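You operate a simulated robot arm through the tools that you are given. There is no shell and no other tool. Be economical: measure what you need, move in short steps, check, and stop when the job is done.

The job below is to be done with a simulated robot arm. You get a single attempt, and the scene is never put back.

TASK
Put one of the steel rings from the top of the long yellow-legged bench on the square silver plate there.
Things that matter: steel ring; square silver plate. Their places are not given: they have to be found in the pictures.

It is judged by the outcome, as a careful person would: the job done as asked, and still so three seconds after it is handed in. It fails if anything else is knocked over, pushed out of place, dropped, spilled or broken.

THE ROBOT
A 7-joint arm with a two-finger parallel gripper, fixed in place. Base frame: the origin is at the foot of the arm, x ahead of it, y to its left, z up; the work surface is at about z = 0. Units: cm, rad, N and s.
With the tool pointing down near the work surface it reaches from about 22 to 58 cm from the base axis. Its first joint turns from -1.152 to 1.152 rad. Payload 2.5 kg.
Tool frame: the origin (TCP) lies between the finger pads and is the grasp point; the fingertips stand 2.3 cm ahead of it; z points along the fingers, y is the line along which they close. The gripper opens to 9.4 cm. The fingers are 3.8 cm wide and 1 cm thick; the gripper's body (5.4 by 9.6 cm) begins 3.9 cm behind the TCP.
Orientation is told as [roll, pitch, yaw] about the base's x, y, z axes, in that order, counted from this pose: with the fingers straight down and closing along the base's y, the tool's x points along the base's -x, its y along +y and its z along -z.

THE INTERFACE
- The arm moves only by the tool arm_command. Its argument "rows" is a list that holds one entry, the list of rows, each a list of 5 numbers: the shift along the tool's x, y, z in cm, then the turn about the tool's z in degrees, then the gripper command, from -1 (shut) to 1 (fully open), values between in proportion. In form: [[[x, y, z, spin, hand], ...]]. A call has 1 to 10 rows; each row is the pose to reach, as a shift and turn from the pose commanded when the call began, along the tool's axes at that moment. Rows are played at 5 a second. More than 5 cm and 0.15 rad between two rows, or a gripper value outside its range, and nothing of the call is played. A pose out of reach is approached as far as the arm can. The call stops where the force on the tool passes 40 N (or 10 N more than at its start, if that is more) or the arm is blocked; 0.2 s more then pass. Each finger travels about 10.8 cm/s and halts on what it meets, pressing with about 20 N; the grip force reading is that of the motor and also rises with nothing between the fingers. The clock runs only during rows and for 0.2 s after the last one: add rows that repeat a pose to give the fingers time. The reply holds the time, the measured pose of the TCP, the force on the tool along the base axes, the opening and the grip force, in the units named above and with some noise, and new pictures: "pictures" is both (left out), scene, wrist or none.
- Cameras (640 x 400 px; columns grow to the right, rows downward): "scene" is fixed at [9.22, -39.47, 54.3]; the picture's right is [0.97, -0.24, 0.00], its down [-0.14, -0.56, -0.82] and it looks along [0.19, 0.79, -0.58] (base axes); focal length 341 px, centre (320, 200). "wrist" rides on the gripper at [-3.9, 0, -4.4] in the tool frame; the picture's right is [0.00, -1.00, 0.00], its down [0.97, 0.00, -0.24] and it looks along [0.24, 0.00, 0.97] (tool axes); focal length 218 px, centre (320, 200).
- probe_pixels(camera, pixels): there is no depth. For up to 12 entries [column, row, z] of the newest picture of that camera ("zoom" is the newest enlarged one), the place [x, y] in the base frame at which the ray of that pixel passes the height z, good to about 0.2 cm. The clock stands still meanwhile.
- close_up(camera, box): a new picture of the part [left, top, right, bottom] of that camera's present view, enlarged. The clock stands still meanwhile.
- hand_in(): hands the job in; it is judged then, once.

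Work in short steps. Measure before you move; look again where a grasp or a placing could have gone wrong, and mend it. You have 60 turns and 120 pictures in all, those below and enlarged ones among them. Open the gripper and draw the arm clear of the work before you hand the job in, unless the task says otherwise; then end with one line.

The tools are called after "Emit:" by a JSON object that holds its "op" and its "data". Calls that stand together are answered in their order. arm_command: Moves the arm, as the interface text tells. Its arguments: {"type":"object","properties":{"rows":{"type":"array"},"pictures":{"type":"string","enum":["both","scene","wrist","none"]}},"required":["rows"]} The other tools are called the same way: probe_pixels (camera, pixels) gives the place at which the rays of pixels pass given heights; close_up (camera, box) takes an enlarged picture of a part of a camera's view; hand_in () hands the job in.

At the start:

```text
time: 0.0
eef_pos: [32.98, -0.33, 25.79]
ee_rot: [0.001, -0.001, 0.001]
force: [0.1, -0.2, -0.3]
width: 9.37
finger_force: 0.1
```

scene: 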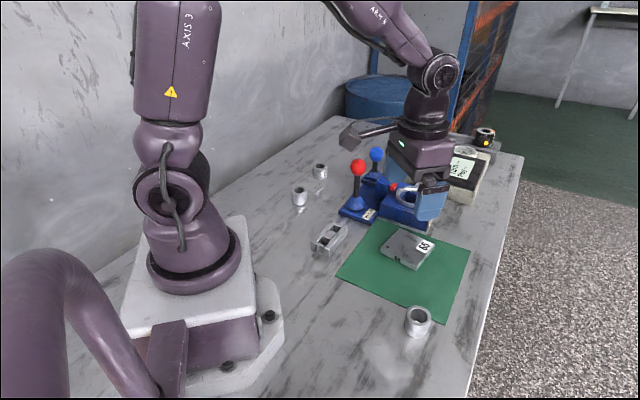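
wrist: 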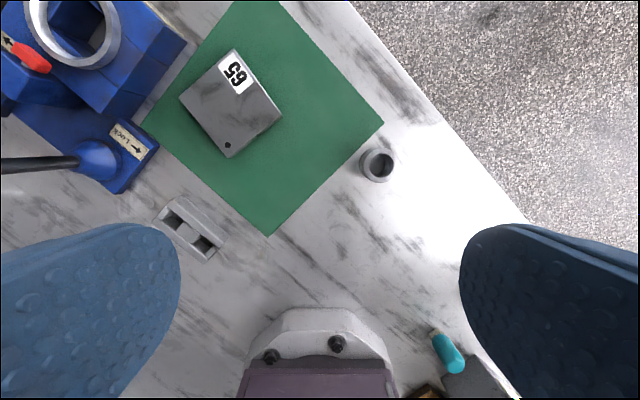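

The pictures show ring-like parts at scene (418,321), (300,196) and (320,170), and a silver square plate labelled 65 on the green mat at (408,250). I enlarge both areas before measuring.

Emit:
{"op": "close_up", "data": {"camera": "scene", "box": [330, 210, 490, 350]}}

Emit:
{"op": "close_up", "data": {"camera": "scene", "box": [270, 110, 510, 260]}}

Emit:
{"op": "close_up", "data": {"camera": "wrist", "box": [160, 30, 420, 240]}}

```text
2.86 times, centred on (410, 280) of scene
```

zoom: 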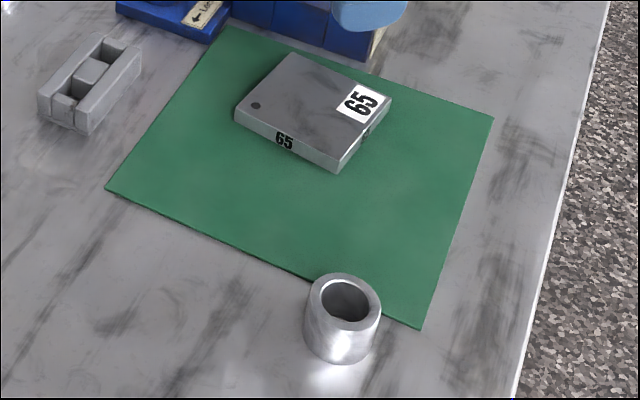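

```text
2.67 times, centred on (390, 185) of scene
```

zoom: 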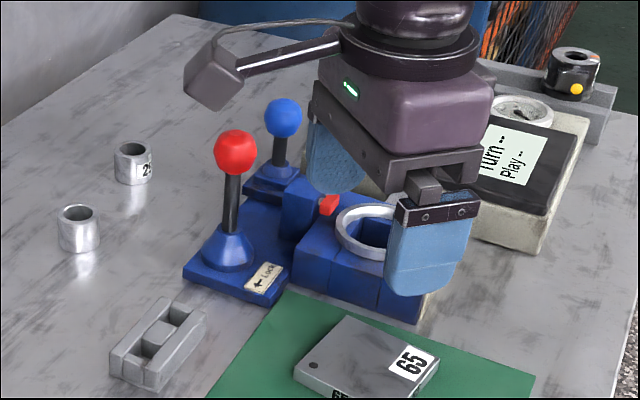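

```text
1.90 times, centred on (290, 135) of wrist
```

zoom: 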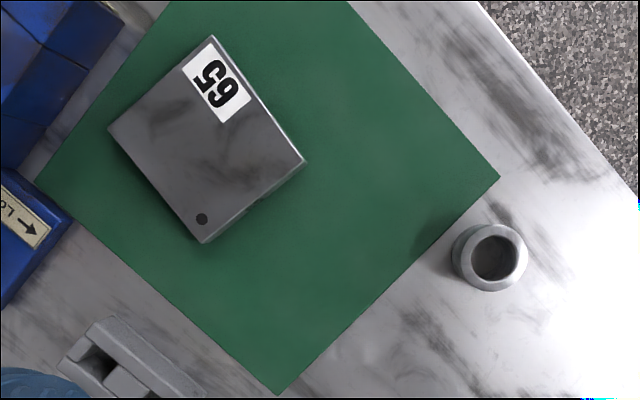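

The ring near the mat (wrist about (379,165)) stands free and is the easy one. I probe its top and foot in both cameras, and the plate's corners, at likely heights.

Emit:
{"op": "probe_pixels", "data": {"camera": "wrist", "pixels": [[380, 164, 3], [380, 164, 4], [234, 49, 2], [178, 98, 2], [229, 157, 2], [282, 114, 2], [361, 162, 3], [397, 165, 3]]}}

Emit:
{"op": "probe_pixels", "data": {"camera": "scene", "pixels": [[418.7, 315, 3], [418.7, 315, 4], [418, 331, 0], [418, 336.6, 0], [406, 314, 3], [431.5, 317, 3], [400, 228.5, 2], [380, 247, 2], [415, 266, 2], [435, 242, 2], [415, 270, 0], [380, 253, 0]]}}

```text
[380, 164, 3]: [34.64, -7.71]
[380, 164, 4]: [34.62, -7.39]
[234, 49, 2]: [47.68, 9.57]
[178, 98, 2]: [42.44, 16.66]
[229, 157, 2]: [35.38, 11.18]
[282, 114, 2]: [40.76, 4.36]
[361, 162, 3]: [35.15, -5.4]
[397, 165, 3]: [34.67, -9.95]
```

```text
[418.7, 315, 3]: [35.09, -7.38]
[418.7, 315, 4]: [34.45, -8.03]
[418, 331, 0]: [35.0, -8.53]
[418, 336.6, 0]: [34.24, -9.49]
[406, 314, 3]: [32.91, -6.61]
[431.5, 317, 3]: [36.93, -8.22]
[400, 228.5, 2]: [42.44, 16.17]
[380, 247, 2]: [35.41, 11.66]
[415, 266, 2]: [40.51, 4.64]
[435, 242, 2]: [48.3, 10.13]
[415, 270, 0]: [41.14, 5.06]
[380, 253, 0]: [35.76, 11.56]
```

The two cameras agree: ring centre about (34.8, -7.6), about 4.5 wide, top z about 3.3; plate centre about (41.6, 10.5), top z about 2. I move above the ring and lower to z of about 12, then look again.

Emit:
{"op": "arm_command", "data": {"rows": [[[-0.6, -2.4, 0, 0, 1], [-1.2, -4.8, 0, 0, 1], [-1.8, -7.2, 0, 0, 1], [-1.8, -7.2, 4, 0, 1], [-1.8, -7.2, 8, 0, 1], [-1.8, -7.2, 12, 0, 1], [-1.8, -7.2, 14, 0, 1], [-1.8, -7.2, 14, 0, 1]]]}}

```text
time: 1.8
eef_pos: [34.8, -7.35, 11.92]
ee_rot: [-0.001, 0.0, -0.001]
force: [-0.4, 0.2, 0.5]
width: 9.39
finger_force: 0.0
```

scene: 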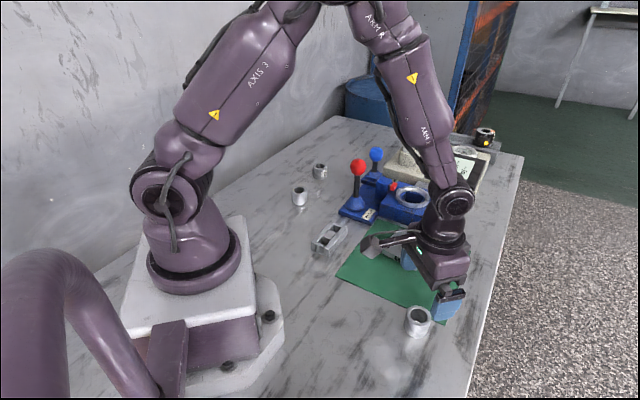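
wrist: 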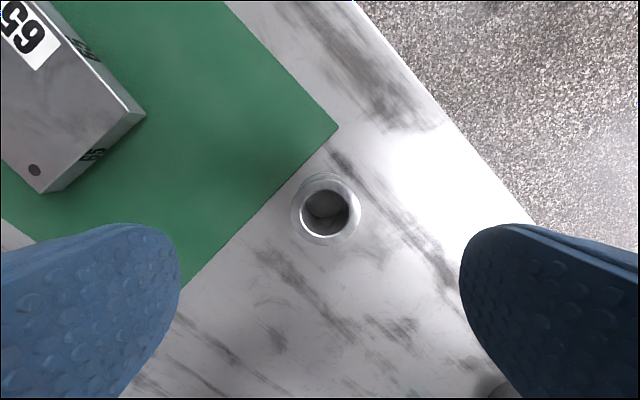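

The ring now shows at wrist (326,209), spanning columns 291 to 361. I probe it again from this nearer view, with the plate's corners.

Emit:
{"op": "probe_pixels", "data": {"camera": "wrist", "pixels": [[326, 209, 3.3], [291, 209, 3.3], [361, 209, 3.3], [326, 173, 3.3], [326, 245, 3.3], [146, 112, 2], [133, 126, 0.1], [41, 192, 2]]}}

Emit:
{"op": "close_up", "data": {"camera": "wrist", "box": [260, 150, 400, 270]}}

```text
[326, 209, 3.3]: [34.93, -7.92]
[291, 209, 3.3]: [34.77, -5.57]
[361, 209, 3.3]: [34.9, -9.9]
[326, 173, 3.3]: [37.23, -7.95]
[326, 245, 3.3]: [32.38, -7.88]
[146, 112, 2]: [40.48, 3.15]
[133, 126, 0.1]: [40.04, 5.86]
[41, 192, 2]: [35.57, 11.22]
```

```text
3.33 times, centred on (330, 210) of wrist
```

zoom: 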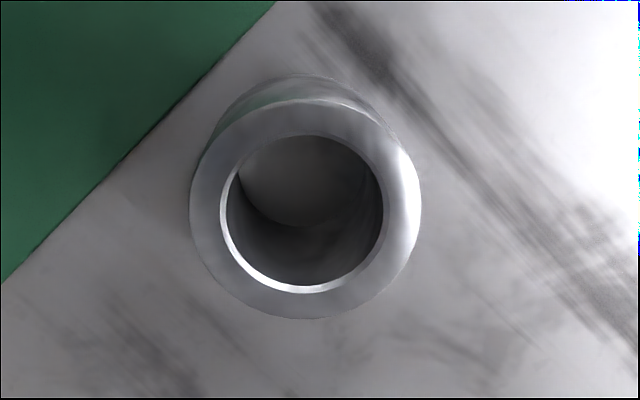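

The ring is empty and upright, centred at about (34.85, -7.75). I lower to TCP z of about 2.9 with the hand open and close on it.

Emit:
{"op": "arm_command", "data": {"rows": [[[0, -0.4, 3, 0, 1], [0, -0.4, 6, 0, 1], [0, -0.4, 8, 0, 1], [0, -0.4, 9, 0, 1], [0, -0.4, 9, 0, 1], [0, -0.4, 9, 0, 0.2], [0, -0.4, 9, 0, -0.4], [0, -0.4, 9, 0, -1], [0, -0.4, 9, 0, -1], [0, -0.4, 9, 0, -1]]]}}

```text
time: 4.0
eef_pos: [34.9, -7.75, 3.04]
ee_rot: [0.0, 0.001, 0.001]
force: [-0.3, 0.9, -0.1]
width: 4.27
finger_force: 20.1
```

scene: 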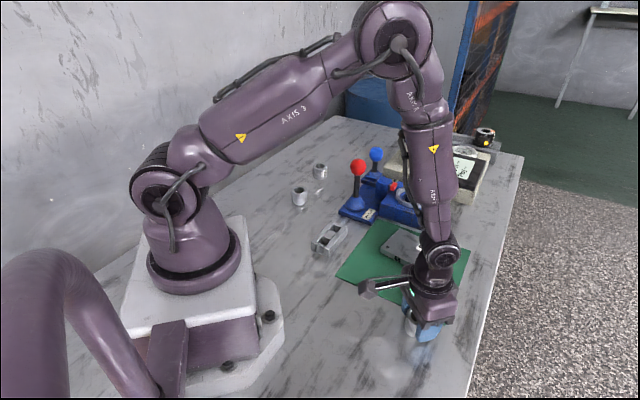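
wrist: 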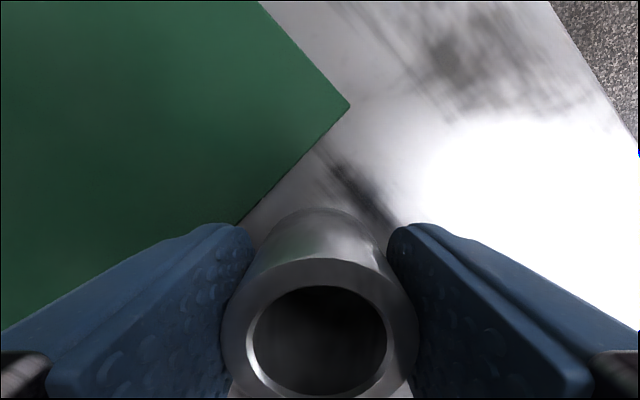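

The opening stopped at 4.27 with 20 N, so the ring is held. I lift it straight up 9 cm and check the hold, and probe the lever station and the block near the plate for clearance.

Emit:
{"op": "arm_command", "data": {"rows": [[[0, 0, -1, 0, -1], [0, 0, -3, 0, -1], [0, 0, -6, 0, -1], [0, 0, -9, 0, -1], [0, 0, -12, 0, -1], [0, 0, -12, 0, -1]]]}}

Emit:
{"op": "probe_pixels", "data": {"camera": "scene", "pixels": [[355, 208, 2], [358, 167, 8], [358, 167, 10], [377, 154, 10], [410, 193, 6], [362, 222, 0], [316, 240, 3], [345, 228, 3]]}}

```text
time: 5.4
eef_pos: [34.6, -8.02, 15.05]
ee_rot: [0.0, 0.0, 0.003]
force: [-0.4, -0.3, -0.5]
width: 0.01
finger_force: 20.1
```

scene: 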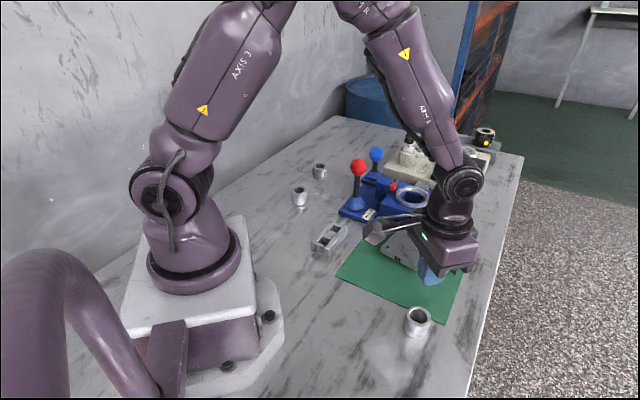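
wrist: 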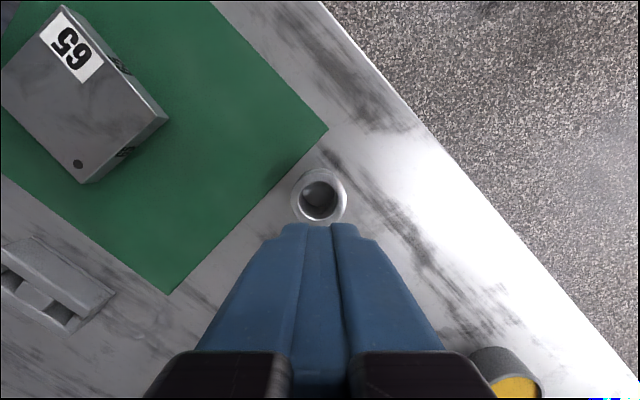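

```text
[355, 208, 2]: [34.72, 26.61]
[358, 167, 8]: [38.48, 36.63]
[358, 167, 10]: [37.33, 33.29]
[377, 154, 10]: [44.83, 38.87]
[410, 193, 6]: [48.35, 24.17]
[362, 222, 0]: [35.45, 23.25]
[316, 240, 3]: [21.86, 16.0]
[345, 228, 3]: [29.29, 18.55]
```

The fingers are shut at 0.01 and the ring still stands at wrist (320,196): it slipped out. I enlarge it to see whether it moved or carries something special before trying again.

Emit:
{"op": "close_up", "data": {"camera": "wrist", "box": [270, 150, 370, 230]}}

Emit:
{"op": "close_up", "data": {"camera": "scene", "box": [380, 290, 460, 345]}}

Emit:
{"op": "probe_pixels", "data": {"camera": "wrist", "pixels": [[319, 196, 3.3], [292, 196, 3.3], [347, 196, 3.3]]}}

Emit:
{"op": "close_up", "data": {"camera": "scene", "box": [280, 150, 340, 215]}}

```text
5.00 times, centred on (320, 190) of wrist
```

zoom: 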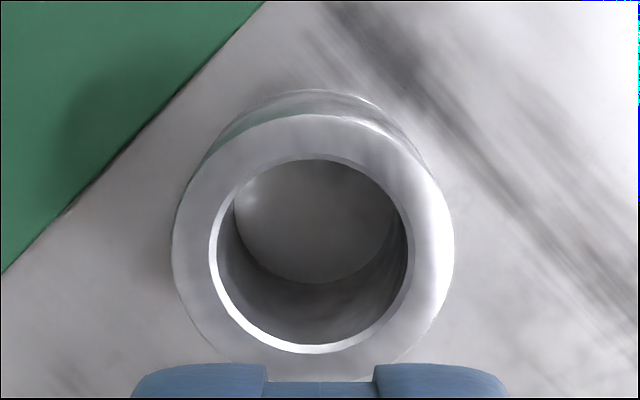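

```text
7.27 times, centred on (420, 318) of scene
```

zoom: 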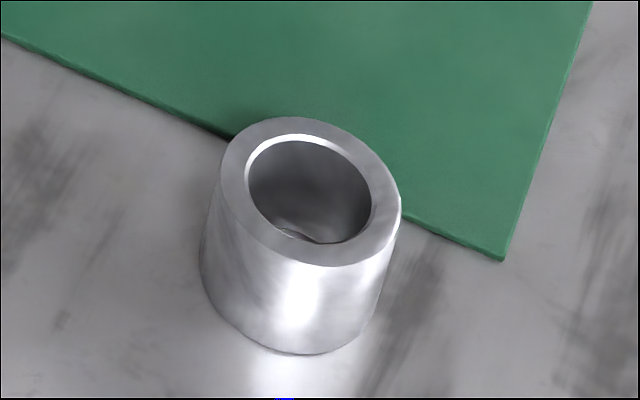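

```text
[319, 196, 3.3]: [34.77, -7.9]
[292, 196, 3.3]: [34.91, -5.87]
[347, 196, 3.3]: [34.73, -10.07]
```

```text
6.15 times, centred on (310, 182) of scene
```

zoom: 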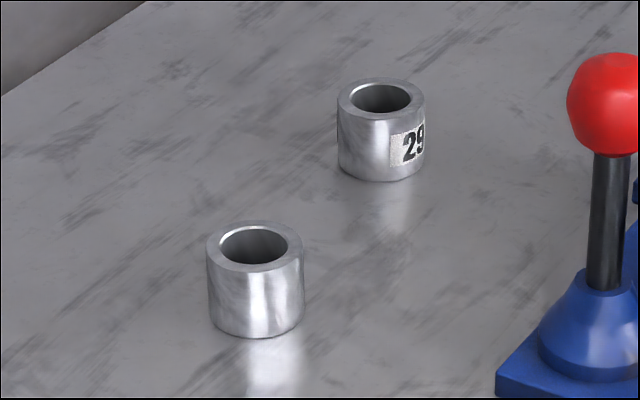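

The ring has not moved and looks polished and plain. I go down again, slightly deeper, grip, and raise by only 0.6 cm slowly, to learn from the force whether it slips or is fixed.

Emit:
{"op": "arm_command", "data": {"rows": [[[0, 0, 0, 0, 0], [-0.1, 0.15, 0, 0, 1], [-0.1, 0.15, 3, 0, 1], [-0.1, 0.15, 6, 0, 1], [-0.1, 0.15, 9, 0, 1], [-0.1, 0.15, 11.5, 0, 1], [-0.1, 0.15, 12.4, 0, 1], [-0.1, 0.15, 12.4, 0, 0], [-0.1, 0.15, 12.4, 0, -1], [-0.1, 0.15, 12.4, 0, -1]]], "pictures": "none"}}

Emit:
{"op": "arm_command", "data": {"rows": [[[0, 0, 0, 0, -1], [0, 0, 0, 0, -1], [0, 0, -0.1, 0, -1], [0, 0, -0.2, 0, -1], [0, 0, -0.3, 0, -1], [0, 0, -0.4, 0, -1], [0, 0, -0.5, 0, -1], [0, 0, -0.6, 0, -1]]]}}

```text
time: 7.6
eef_pos: [34.93, -7.77, 2.66]
ee_rot: [-0.002, 0.0, -0.001]
force: [0.5, -1.9, 1.1]
width: 4.25
finger_force: 19.8
```

```text
time: 9.4
eef_pos: [35.05, -7.77, 3.09]
ee_rot: [0.0, 0.0, 0.002]
force: [-0.7, -0.4, -1.8]
width: 4.23
finger_force: 19.8
```

scene: 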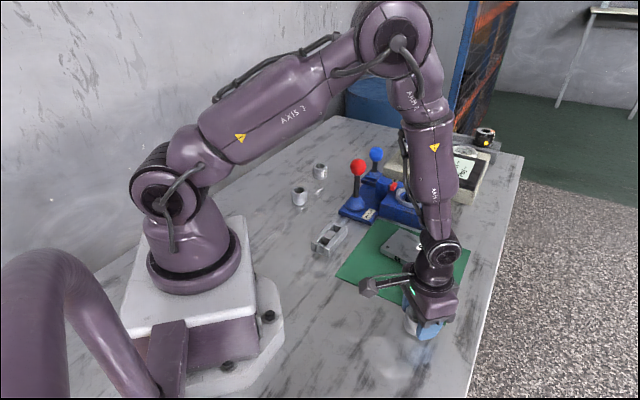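
wrist: 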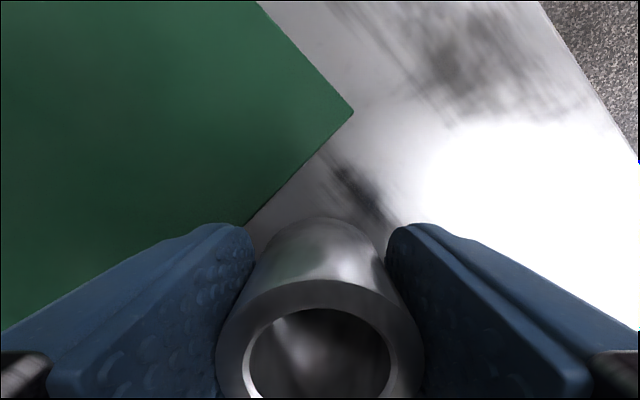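

Now at TCP z 3.09 the ring's far rim is at wrist row 280 (258 at the same height in the first grasp), and 1.8 N hangs on the tool, so the ring seems lifted. I keep lifting slowly and look.

Emit:
{"op": "arm_command", "data": {"rows": [[[0, 0, -0.15, 0, -1], [0, 0, -0.3, 0, -1], [0, 0, -0.45, 0, -1], [0, 0, -0.6, 0, -1], [0, 0, -0.75, 0, -1], [0, 0, -0.9, 0, -1], [0, 0, -1.0, 0, -1]]]}}

Emit:
{"op": "close_up", "data": {"camera": "scene", "box": [380, 280, 470, 350]}}

```text
time: 11.0
eef_pos: [35.06, -7.73, 4.11]
ee_rot: [-0.001, 0.001, -0.001]
force: [0.2, -0.5, -2.4]
width: 4.23
finger_force: 20.4
```

scene: 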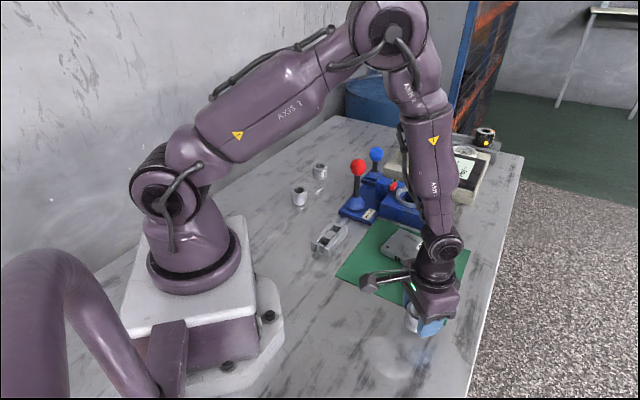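
wrist: 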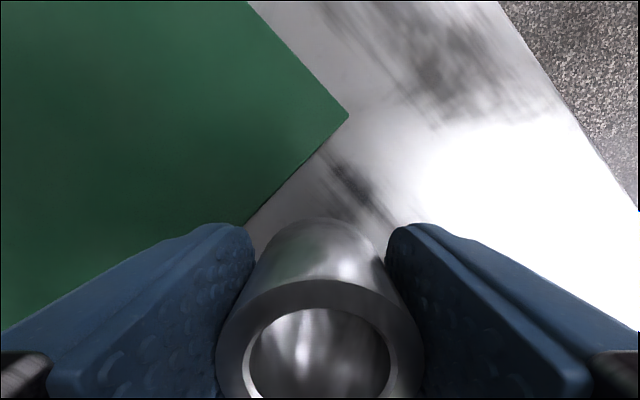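

```text
5.71 times, centred on (425, 315) of scene
```

zoom: 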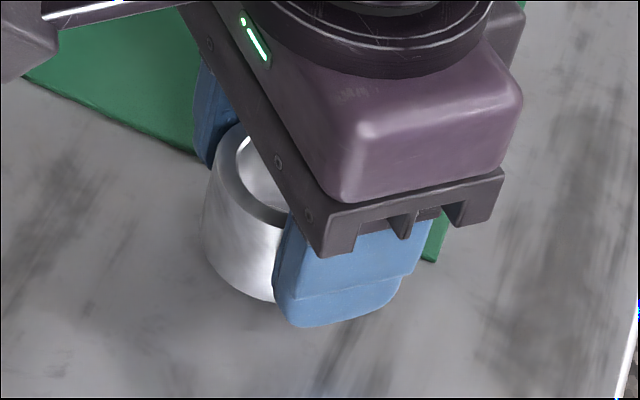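

The ring rides with the fingers (same place in the wrist view, about 2.3 N, width 4.23). The earlier slip came from the jerk, so I keep moving gently: 2.2 cm more up, enough to pass the plate's top.

Emit:
{"op": "arm_command", "data": {"rows": [[[0, 0, -0.12, 0, -1], [0, 0, -0.35, 0, -1], [0, 0, -0.6, 0, -1], [0, 0, -0.9, 0, -1], [0, 0, -1.2, 0, -1], [0, 0, -1.5, 0, -1], [0, 0, -1.8, 0, -1], [0, 0, -2.05, 0, -1], [0, 0, -2.2, 0, -1]]], "pictures": "wrist"}}

```text
time: 13.0
eef_pos: [35.09, -7.67, 6.24]
ee_rot: [0.001, -0.001, 0.001]
force: [0.1, 0.8, -1.2]
width: 4.23
finger_force: 19.8
```

wrist: 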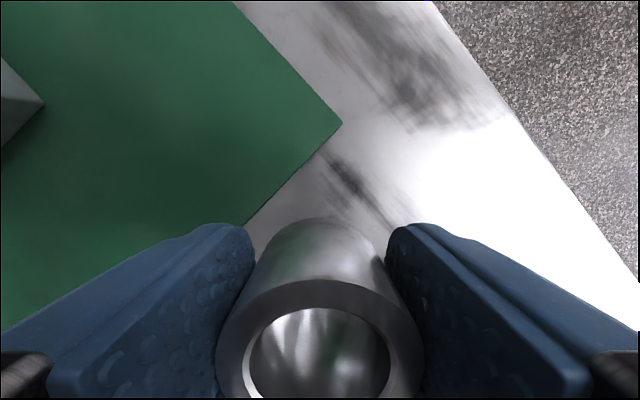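

Still held, with the ring's foot at about z 3.6. I now carry it gently toward the plate (direction 6.5 in x, 18.2 in y), with a first stretch of 6.9 cm.

Emit:
{"op": "arm_command", "data": {"rows": [[[-0.07, 0.19, 0, 0, -1], [-0.24, 0.66, 0, 0, -1], [-0.5, 1.41, 0, 0, -1], [-0.81, 2.26, 0, 0, -1], [-1.14, 3.2, 0, 0, -1], [-1.48, 4.14, 0, 0, -1], [-1.81, 5.09, 0, 0, -1], [-2.08, 5.84, 0, 0, -1], [-2.25, 6.31, 0, 0, -1], [-2.32, 6.5, 0, 0, -1]]], "pictures": "wrist"}}

```text
time: 15.2
eef_pos: [37.29, -1.28, 6.27]
ee_rot: [-0.001, 0.001, 0.001]
force: [0.2, 0.4, -2.3]
width: 4.26
finger_force: 20.0
```

wrist: 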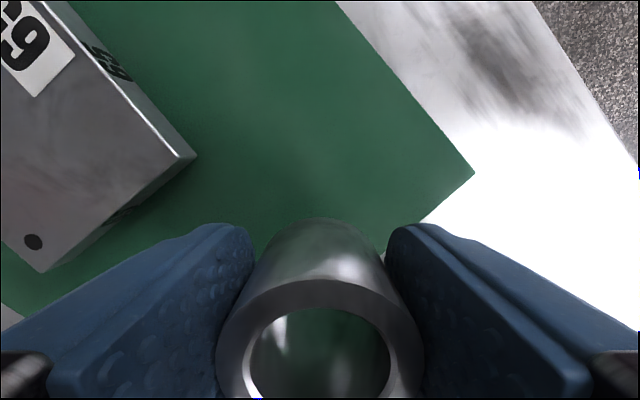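

The hold is unchanged and the plate's near corner is at wrist (197,155). I probe it at several heights and set it against a scene reading to settle the plate's height.

Emit:
{"op": "probe_pixels", "data": {"camera": "wrist", "pixels": [[197, 155, 1.5], [197, 155, 2], [197, 155, 2.5], [41, 271, 1.5], [41, 271, 2], [41, 271, 2.5]]}}

Emit:
{"op": "close_up", "data": {"camera": "scene", "box": [350, 210, 460, 300]}}

```text
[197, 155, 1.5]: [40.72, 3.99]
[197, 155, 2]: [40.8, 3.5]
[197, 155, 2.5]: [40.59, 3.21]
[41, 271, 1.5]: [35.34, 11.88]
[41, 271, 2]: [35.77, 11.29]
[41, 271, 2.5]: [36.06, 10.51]
```

```text
4.44 times, centred on (405, 255) of scene
```

zoom: 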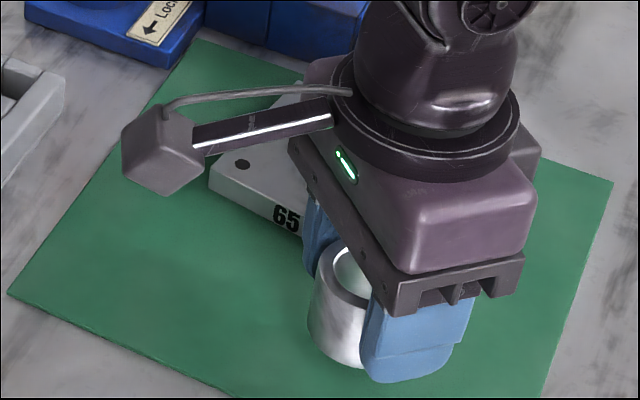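

Plate top is about 1.5 to 2 high and its middle about (41.6, 10.3); nothing tall stands in the hand's way. I carry the ring on in two more gentle stretches.

Emit:
{"op": "arm_command", "data": {"rows": [[[-0.07, 0.19, 0, 0, -1], [-0.24, 0.66, 0, 0, -1], [-0.5, 1.41, 0, 0, -1], [-0.81, 2.26, 0, 0, -1], [-1.14, 3.2, 0, 0, -1], [-1.48, 4.14, 0, 0, -1], [-1.81, 5.09, 0, 0, -1], [-2.08, 5.84, 0, 0, -1], [-2.25, 6.31, 0, 0, -1], [-2.32, 6.5, 0, 0, -1]]], "pictures": "none"}}

Emit:
{"op": "arm_command", "data": {"rows": [[[-0.07, 0.19, 0, 0, -1], [-0.24, 0.6, 0, 0, -1], [-0.5, 1.3, 0, 0, -1], [-0.81, 2.1, 0, 0, -1], [-1.14, 2.95, 0, 0, -1], [-1.48, 3.75, 0, 0, -1], [-1.8, 4.45, 0, 0, -1], [-1.93, 4.85, 0, 0, -1], [-2.0, 5.05, 0, 0, -1]]]}}

```text
time: 17.4
eef_pos: [39.45, 5.27, 6.19]
ee_rot: [0.0, 0.0, 0.001]
force: [-0.5, -0.6, -2.1]
width: 4.26
finger_force: 20.1
```

```text
time: 19.4
eef_pos: [41.64, 10.35, 6.21]
ee_rot: [-0.001, 0.001, 0.001]
force: [0.5, 0.0, -1.5]
width: 4.23
finger_force: 20.1
```

scene: 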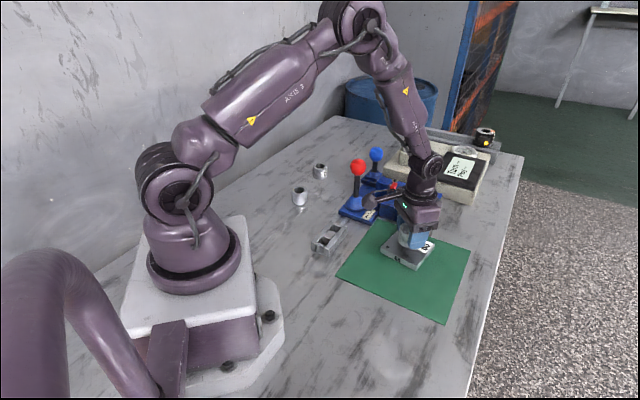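
wrist: 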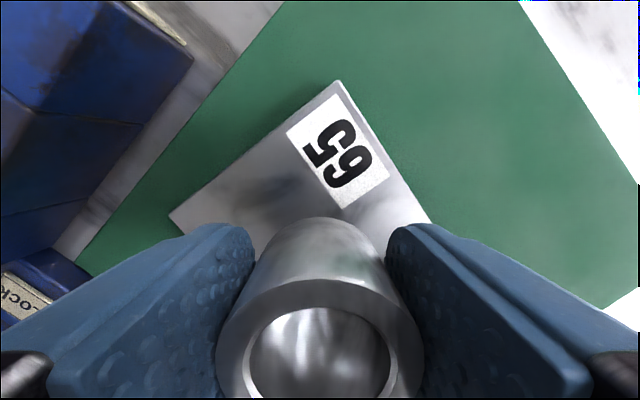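

The ring hangs over the plate, with the plate's far corner at wrist (336,80) and left corner at (170,217). I probe those to check the centring and enlarge the scene view.

Emit:
{"op": "probe_pixels", "data": {"camera": "wrist", "pixels": [[336, 80, 1.5], [336, 80, 2], [170, 217, 1.5], [170, 217, 2], [432, 222, 1.5], [432, 222, 2]]}}

Emit:
{"op": "close_up", "data": {"camera": "scene", "box": [370, 205, 450, 275]}}

```text
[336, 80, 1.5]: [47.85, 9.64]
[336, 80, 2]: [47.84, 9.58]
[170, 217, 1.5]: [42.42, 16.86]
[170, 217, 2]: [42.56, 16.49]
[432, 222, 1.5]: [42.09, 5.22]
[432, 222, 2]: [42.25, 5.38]
```

```text
5.71 times, centred on (410, 240) of scene
```

zoom: 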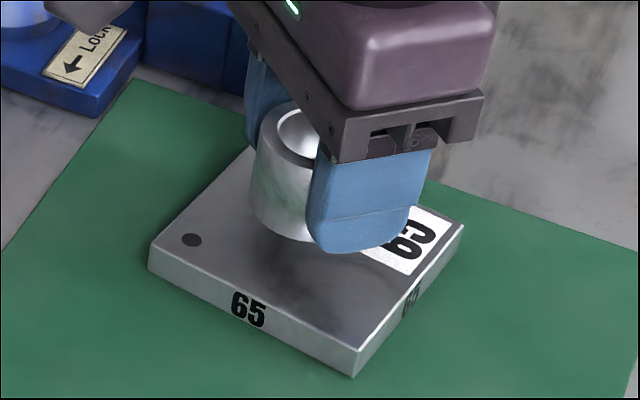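

The centring is good. I lower 1.5 cm gently, watching the force.

Emit:
{"op": "arm_command", "data": {"rows": [[[0, 0, 0.1, 0, -1], [0, 0, 0.3, 0, -1], [0, 0, 0.5, 0, -1], [0, 0, 0.7, 0, -1], [0, 0, 0.9, 0, -1], [0, 0, 1.1, 0, -1], [0, 0, 1.25, 0, -1], [0, 0, 1.4, 0, -1]]], "pictures": "wrist"}}

Emit:
{"op": "close_up", "data": {"camera": "scene", "box": [370, 205, 450, 275]}}

```text
time: 21.2
eef_pos: [41.65, 10.24, 5.0]
ee_rot: [0.001, -0.001, 0.002]
force: [0.2, -0.4, -1.5]
width: 4.26
finger_force: 19.5
```

wrist: 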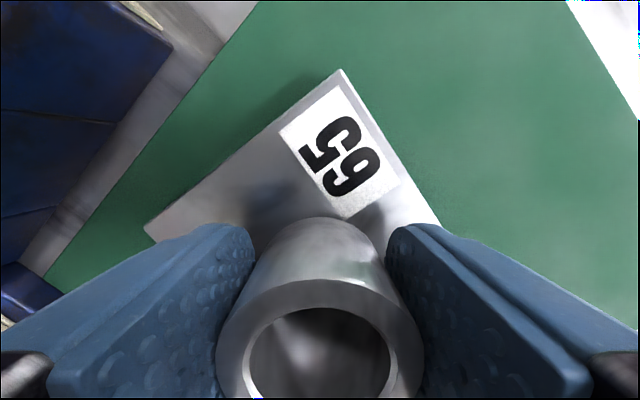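

```text
5.71 times, centred on (410, 240) of scene
```

zoom: 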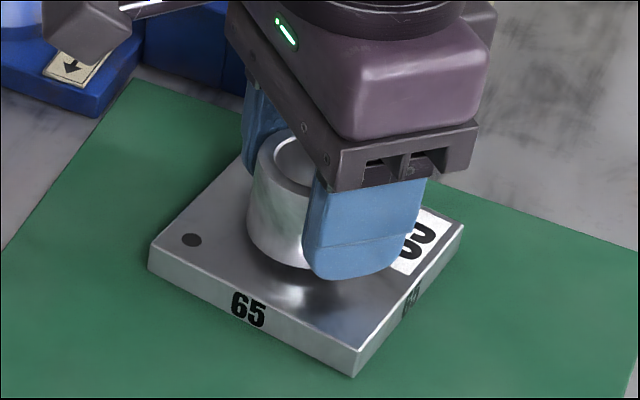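

The weight is still on the tool (-1.5 N) and a small gap remains; the ring's foot is at about z 2.3. I go down in 0.1 cm steps.

Emit:
{"op": "arm_command", "data": {"rows": [[[0, 0, 0.1, 0, -1], [0, 0, 0.2, 0, -1], [0, 0, 0.3, 0, -1], [0, 0, 0.4, 0, -1], [0, 0, 0.4, 0, -1]]], "pictures": "none"}}

Emit:
{"op": "close_up", "data": {"camera": "scene", "box": [380, 220, 440, 270]}}

```text
time: 22.4
eef_pos: [41.61, 10.39, 4.42]
ee_rot: [0.0, -0.001, 0.001]
force: [0.3, -0.5, -2.0]
width: 4.21
finger_force: 20.2
```

```text
8.00 times, centred on (410, 245) of scene
```

zoom: 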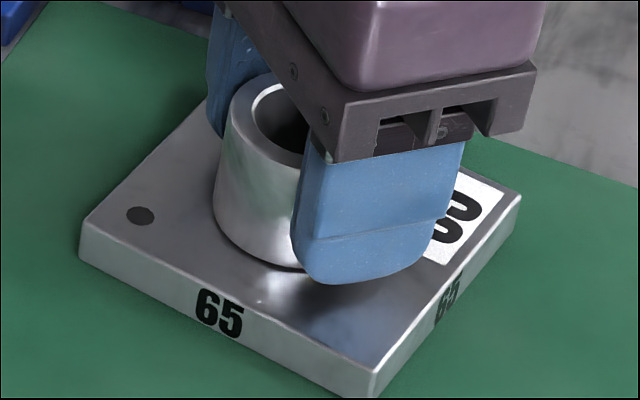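

Not yet down (-2.0 N); foot at about z 1.75. I lower another 0.3 cm in fine steps.

Emit:
{"op": "arm_command", "data": {"rows": [[[0, 0, 0.07, 0, -1], [0, 0, 0.14, 0, -1], [0, 0, 0.2, 0, -1], [0, 0, 0.25, 0, -1], [0, 0, 0.25, 0, -1]]], "pictures": "none"}}

Emit:
{"op": "close_up", "data": {"camera": "scene", "box": [380, 220, 440, 270]}}

```text
time: 23.6
eef_pos: [41.63, 10.29, 4.23]
ee_rot: [0.0, -0.004, 0.002]
force: [-2.7, -2.0, 15.9]
width: 4.25
finger_force: 19.1
```

```text
8.00 times, centred on (410, 245) of scene
```

zoom: 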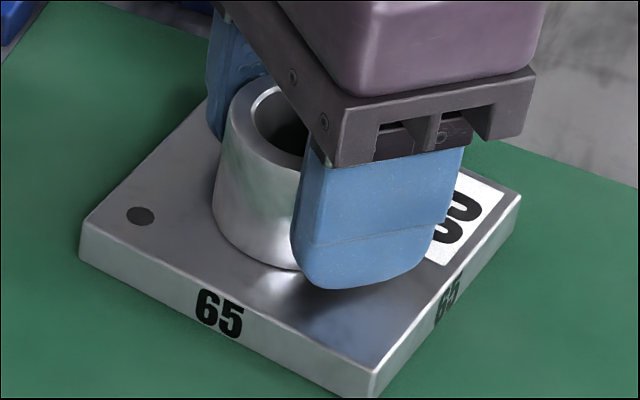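

The ring touches the plate (+16 N). I ease back 0.1 cm to take off the pressure, open gradually to about 7 cm, then rise straight up.

Emit:
{"op": "arm_command", "data": {"rows": [[[0, 0, -0.1, 0, -1], [0, 0, -0.1, 0, -0.08], [0, 0, -0.1, 0, 0], [0, 0, -0.1, 0, 0.2], [0, 0, -0.1, 0, 0.5], [0, 0, -0.1, 0, 0.5]]]}}

```text
time: 25.0
eef_pos: [41.69, 10.22, 4.42]
ee_rot: [-0.002, -0.001, 0.0]
force: [-0.1, -0.8, -0.3]
width: 7.05
finger_force: 0.1
```

scene: 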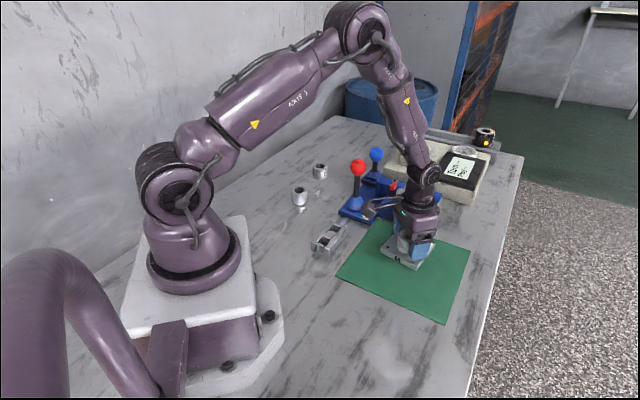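
wrist: 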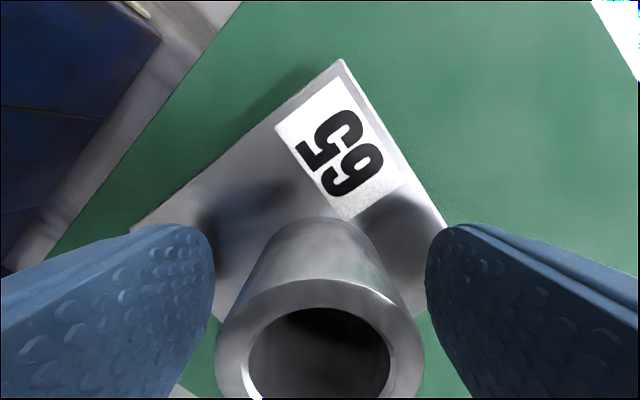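

The fingers are clear of the ring on both sides. I rise straight up and then draw back toward the base.

Emit:
{"op": "arm_command", "data": {"rows": [[[0, 0, -1, 0, 0.5], [0, 0, -3, 0, 0.5], [0, 0, -6, 0, 0.5], [0, 0, -10, 0, 0.5], [0, 0, -14, 0, 0.5], [0, 0, -18, 0, 1], [3, -2, -20, 0, 1], [5, -5, -20, 0, 1], [7, -8, -20, 0, 1], [7, -8, -20, 0, 1]]]}}

Emit:
{"op": "close_up", "data": {"camera": "scene", "box": [340, 200, 480, 330]}}

```text
time: 27.2
eef_pos: [34.54, 2.23, 24.19]
ee_rot: [0.0, 0.001, 0.002]
force: [-0.5, 0.2, -0.5]
width: 9.4
finger_force: 0.0
```

scene: 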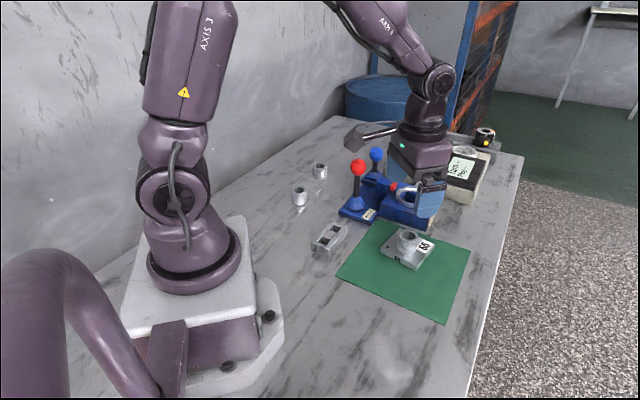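
wrist: 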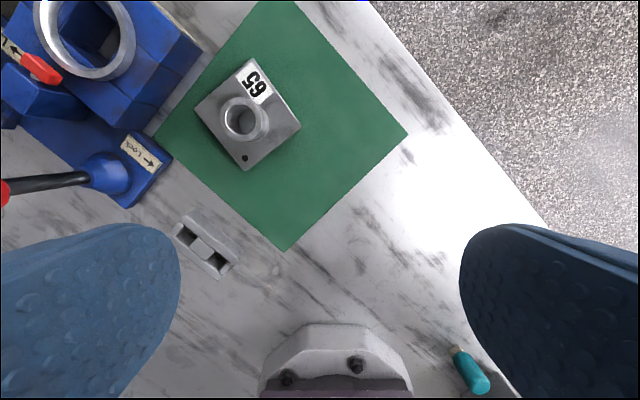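

```text
3.08 times, centred on (410, 265) of scene
```

zoom: 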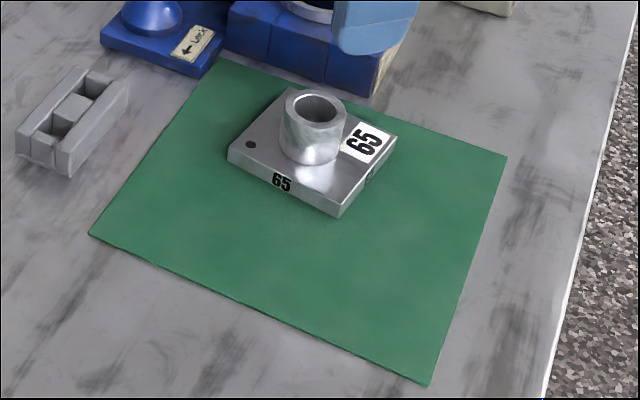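

The ring stands upright in the middle of the plate at wrist (243,119), nothing else has moved, and the arm is clear. I hand in.

Emit:
{"op": "hand_in", "data": {}}

```text
The job is handed in.
```

One steel ring now stands upright near the middle of the square silver plate; it slipped out of the gripper on the first lift, staying upright where it stood, and a slower second lift worked.
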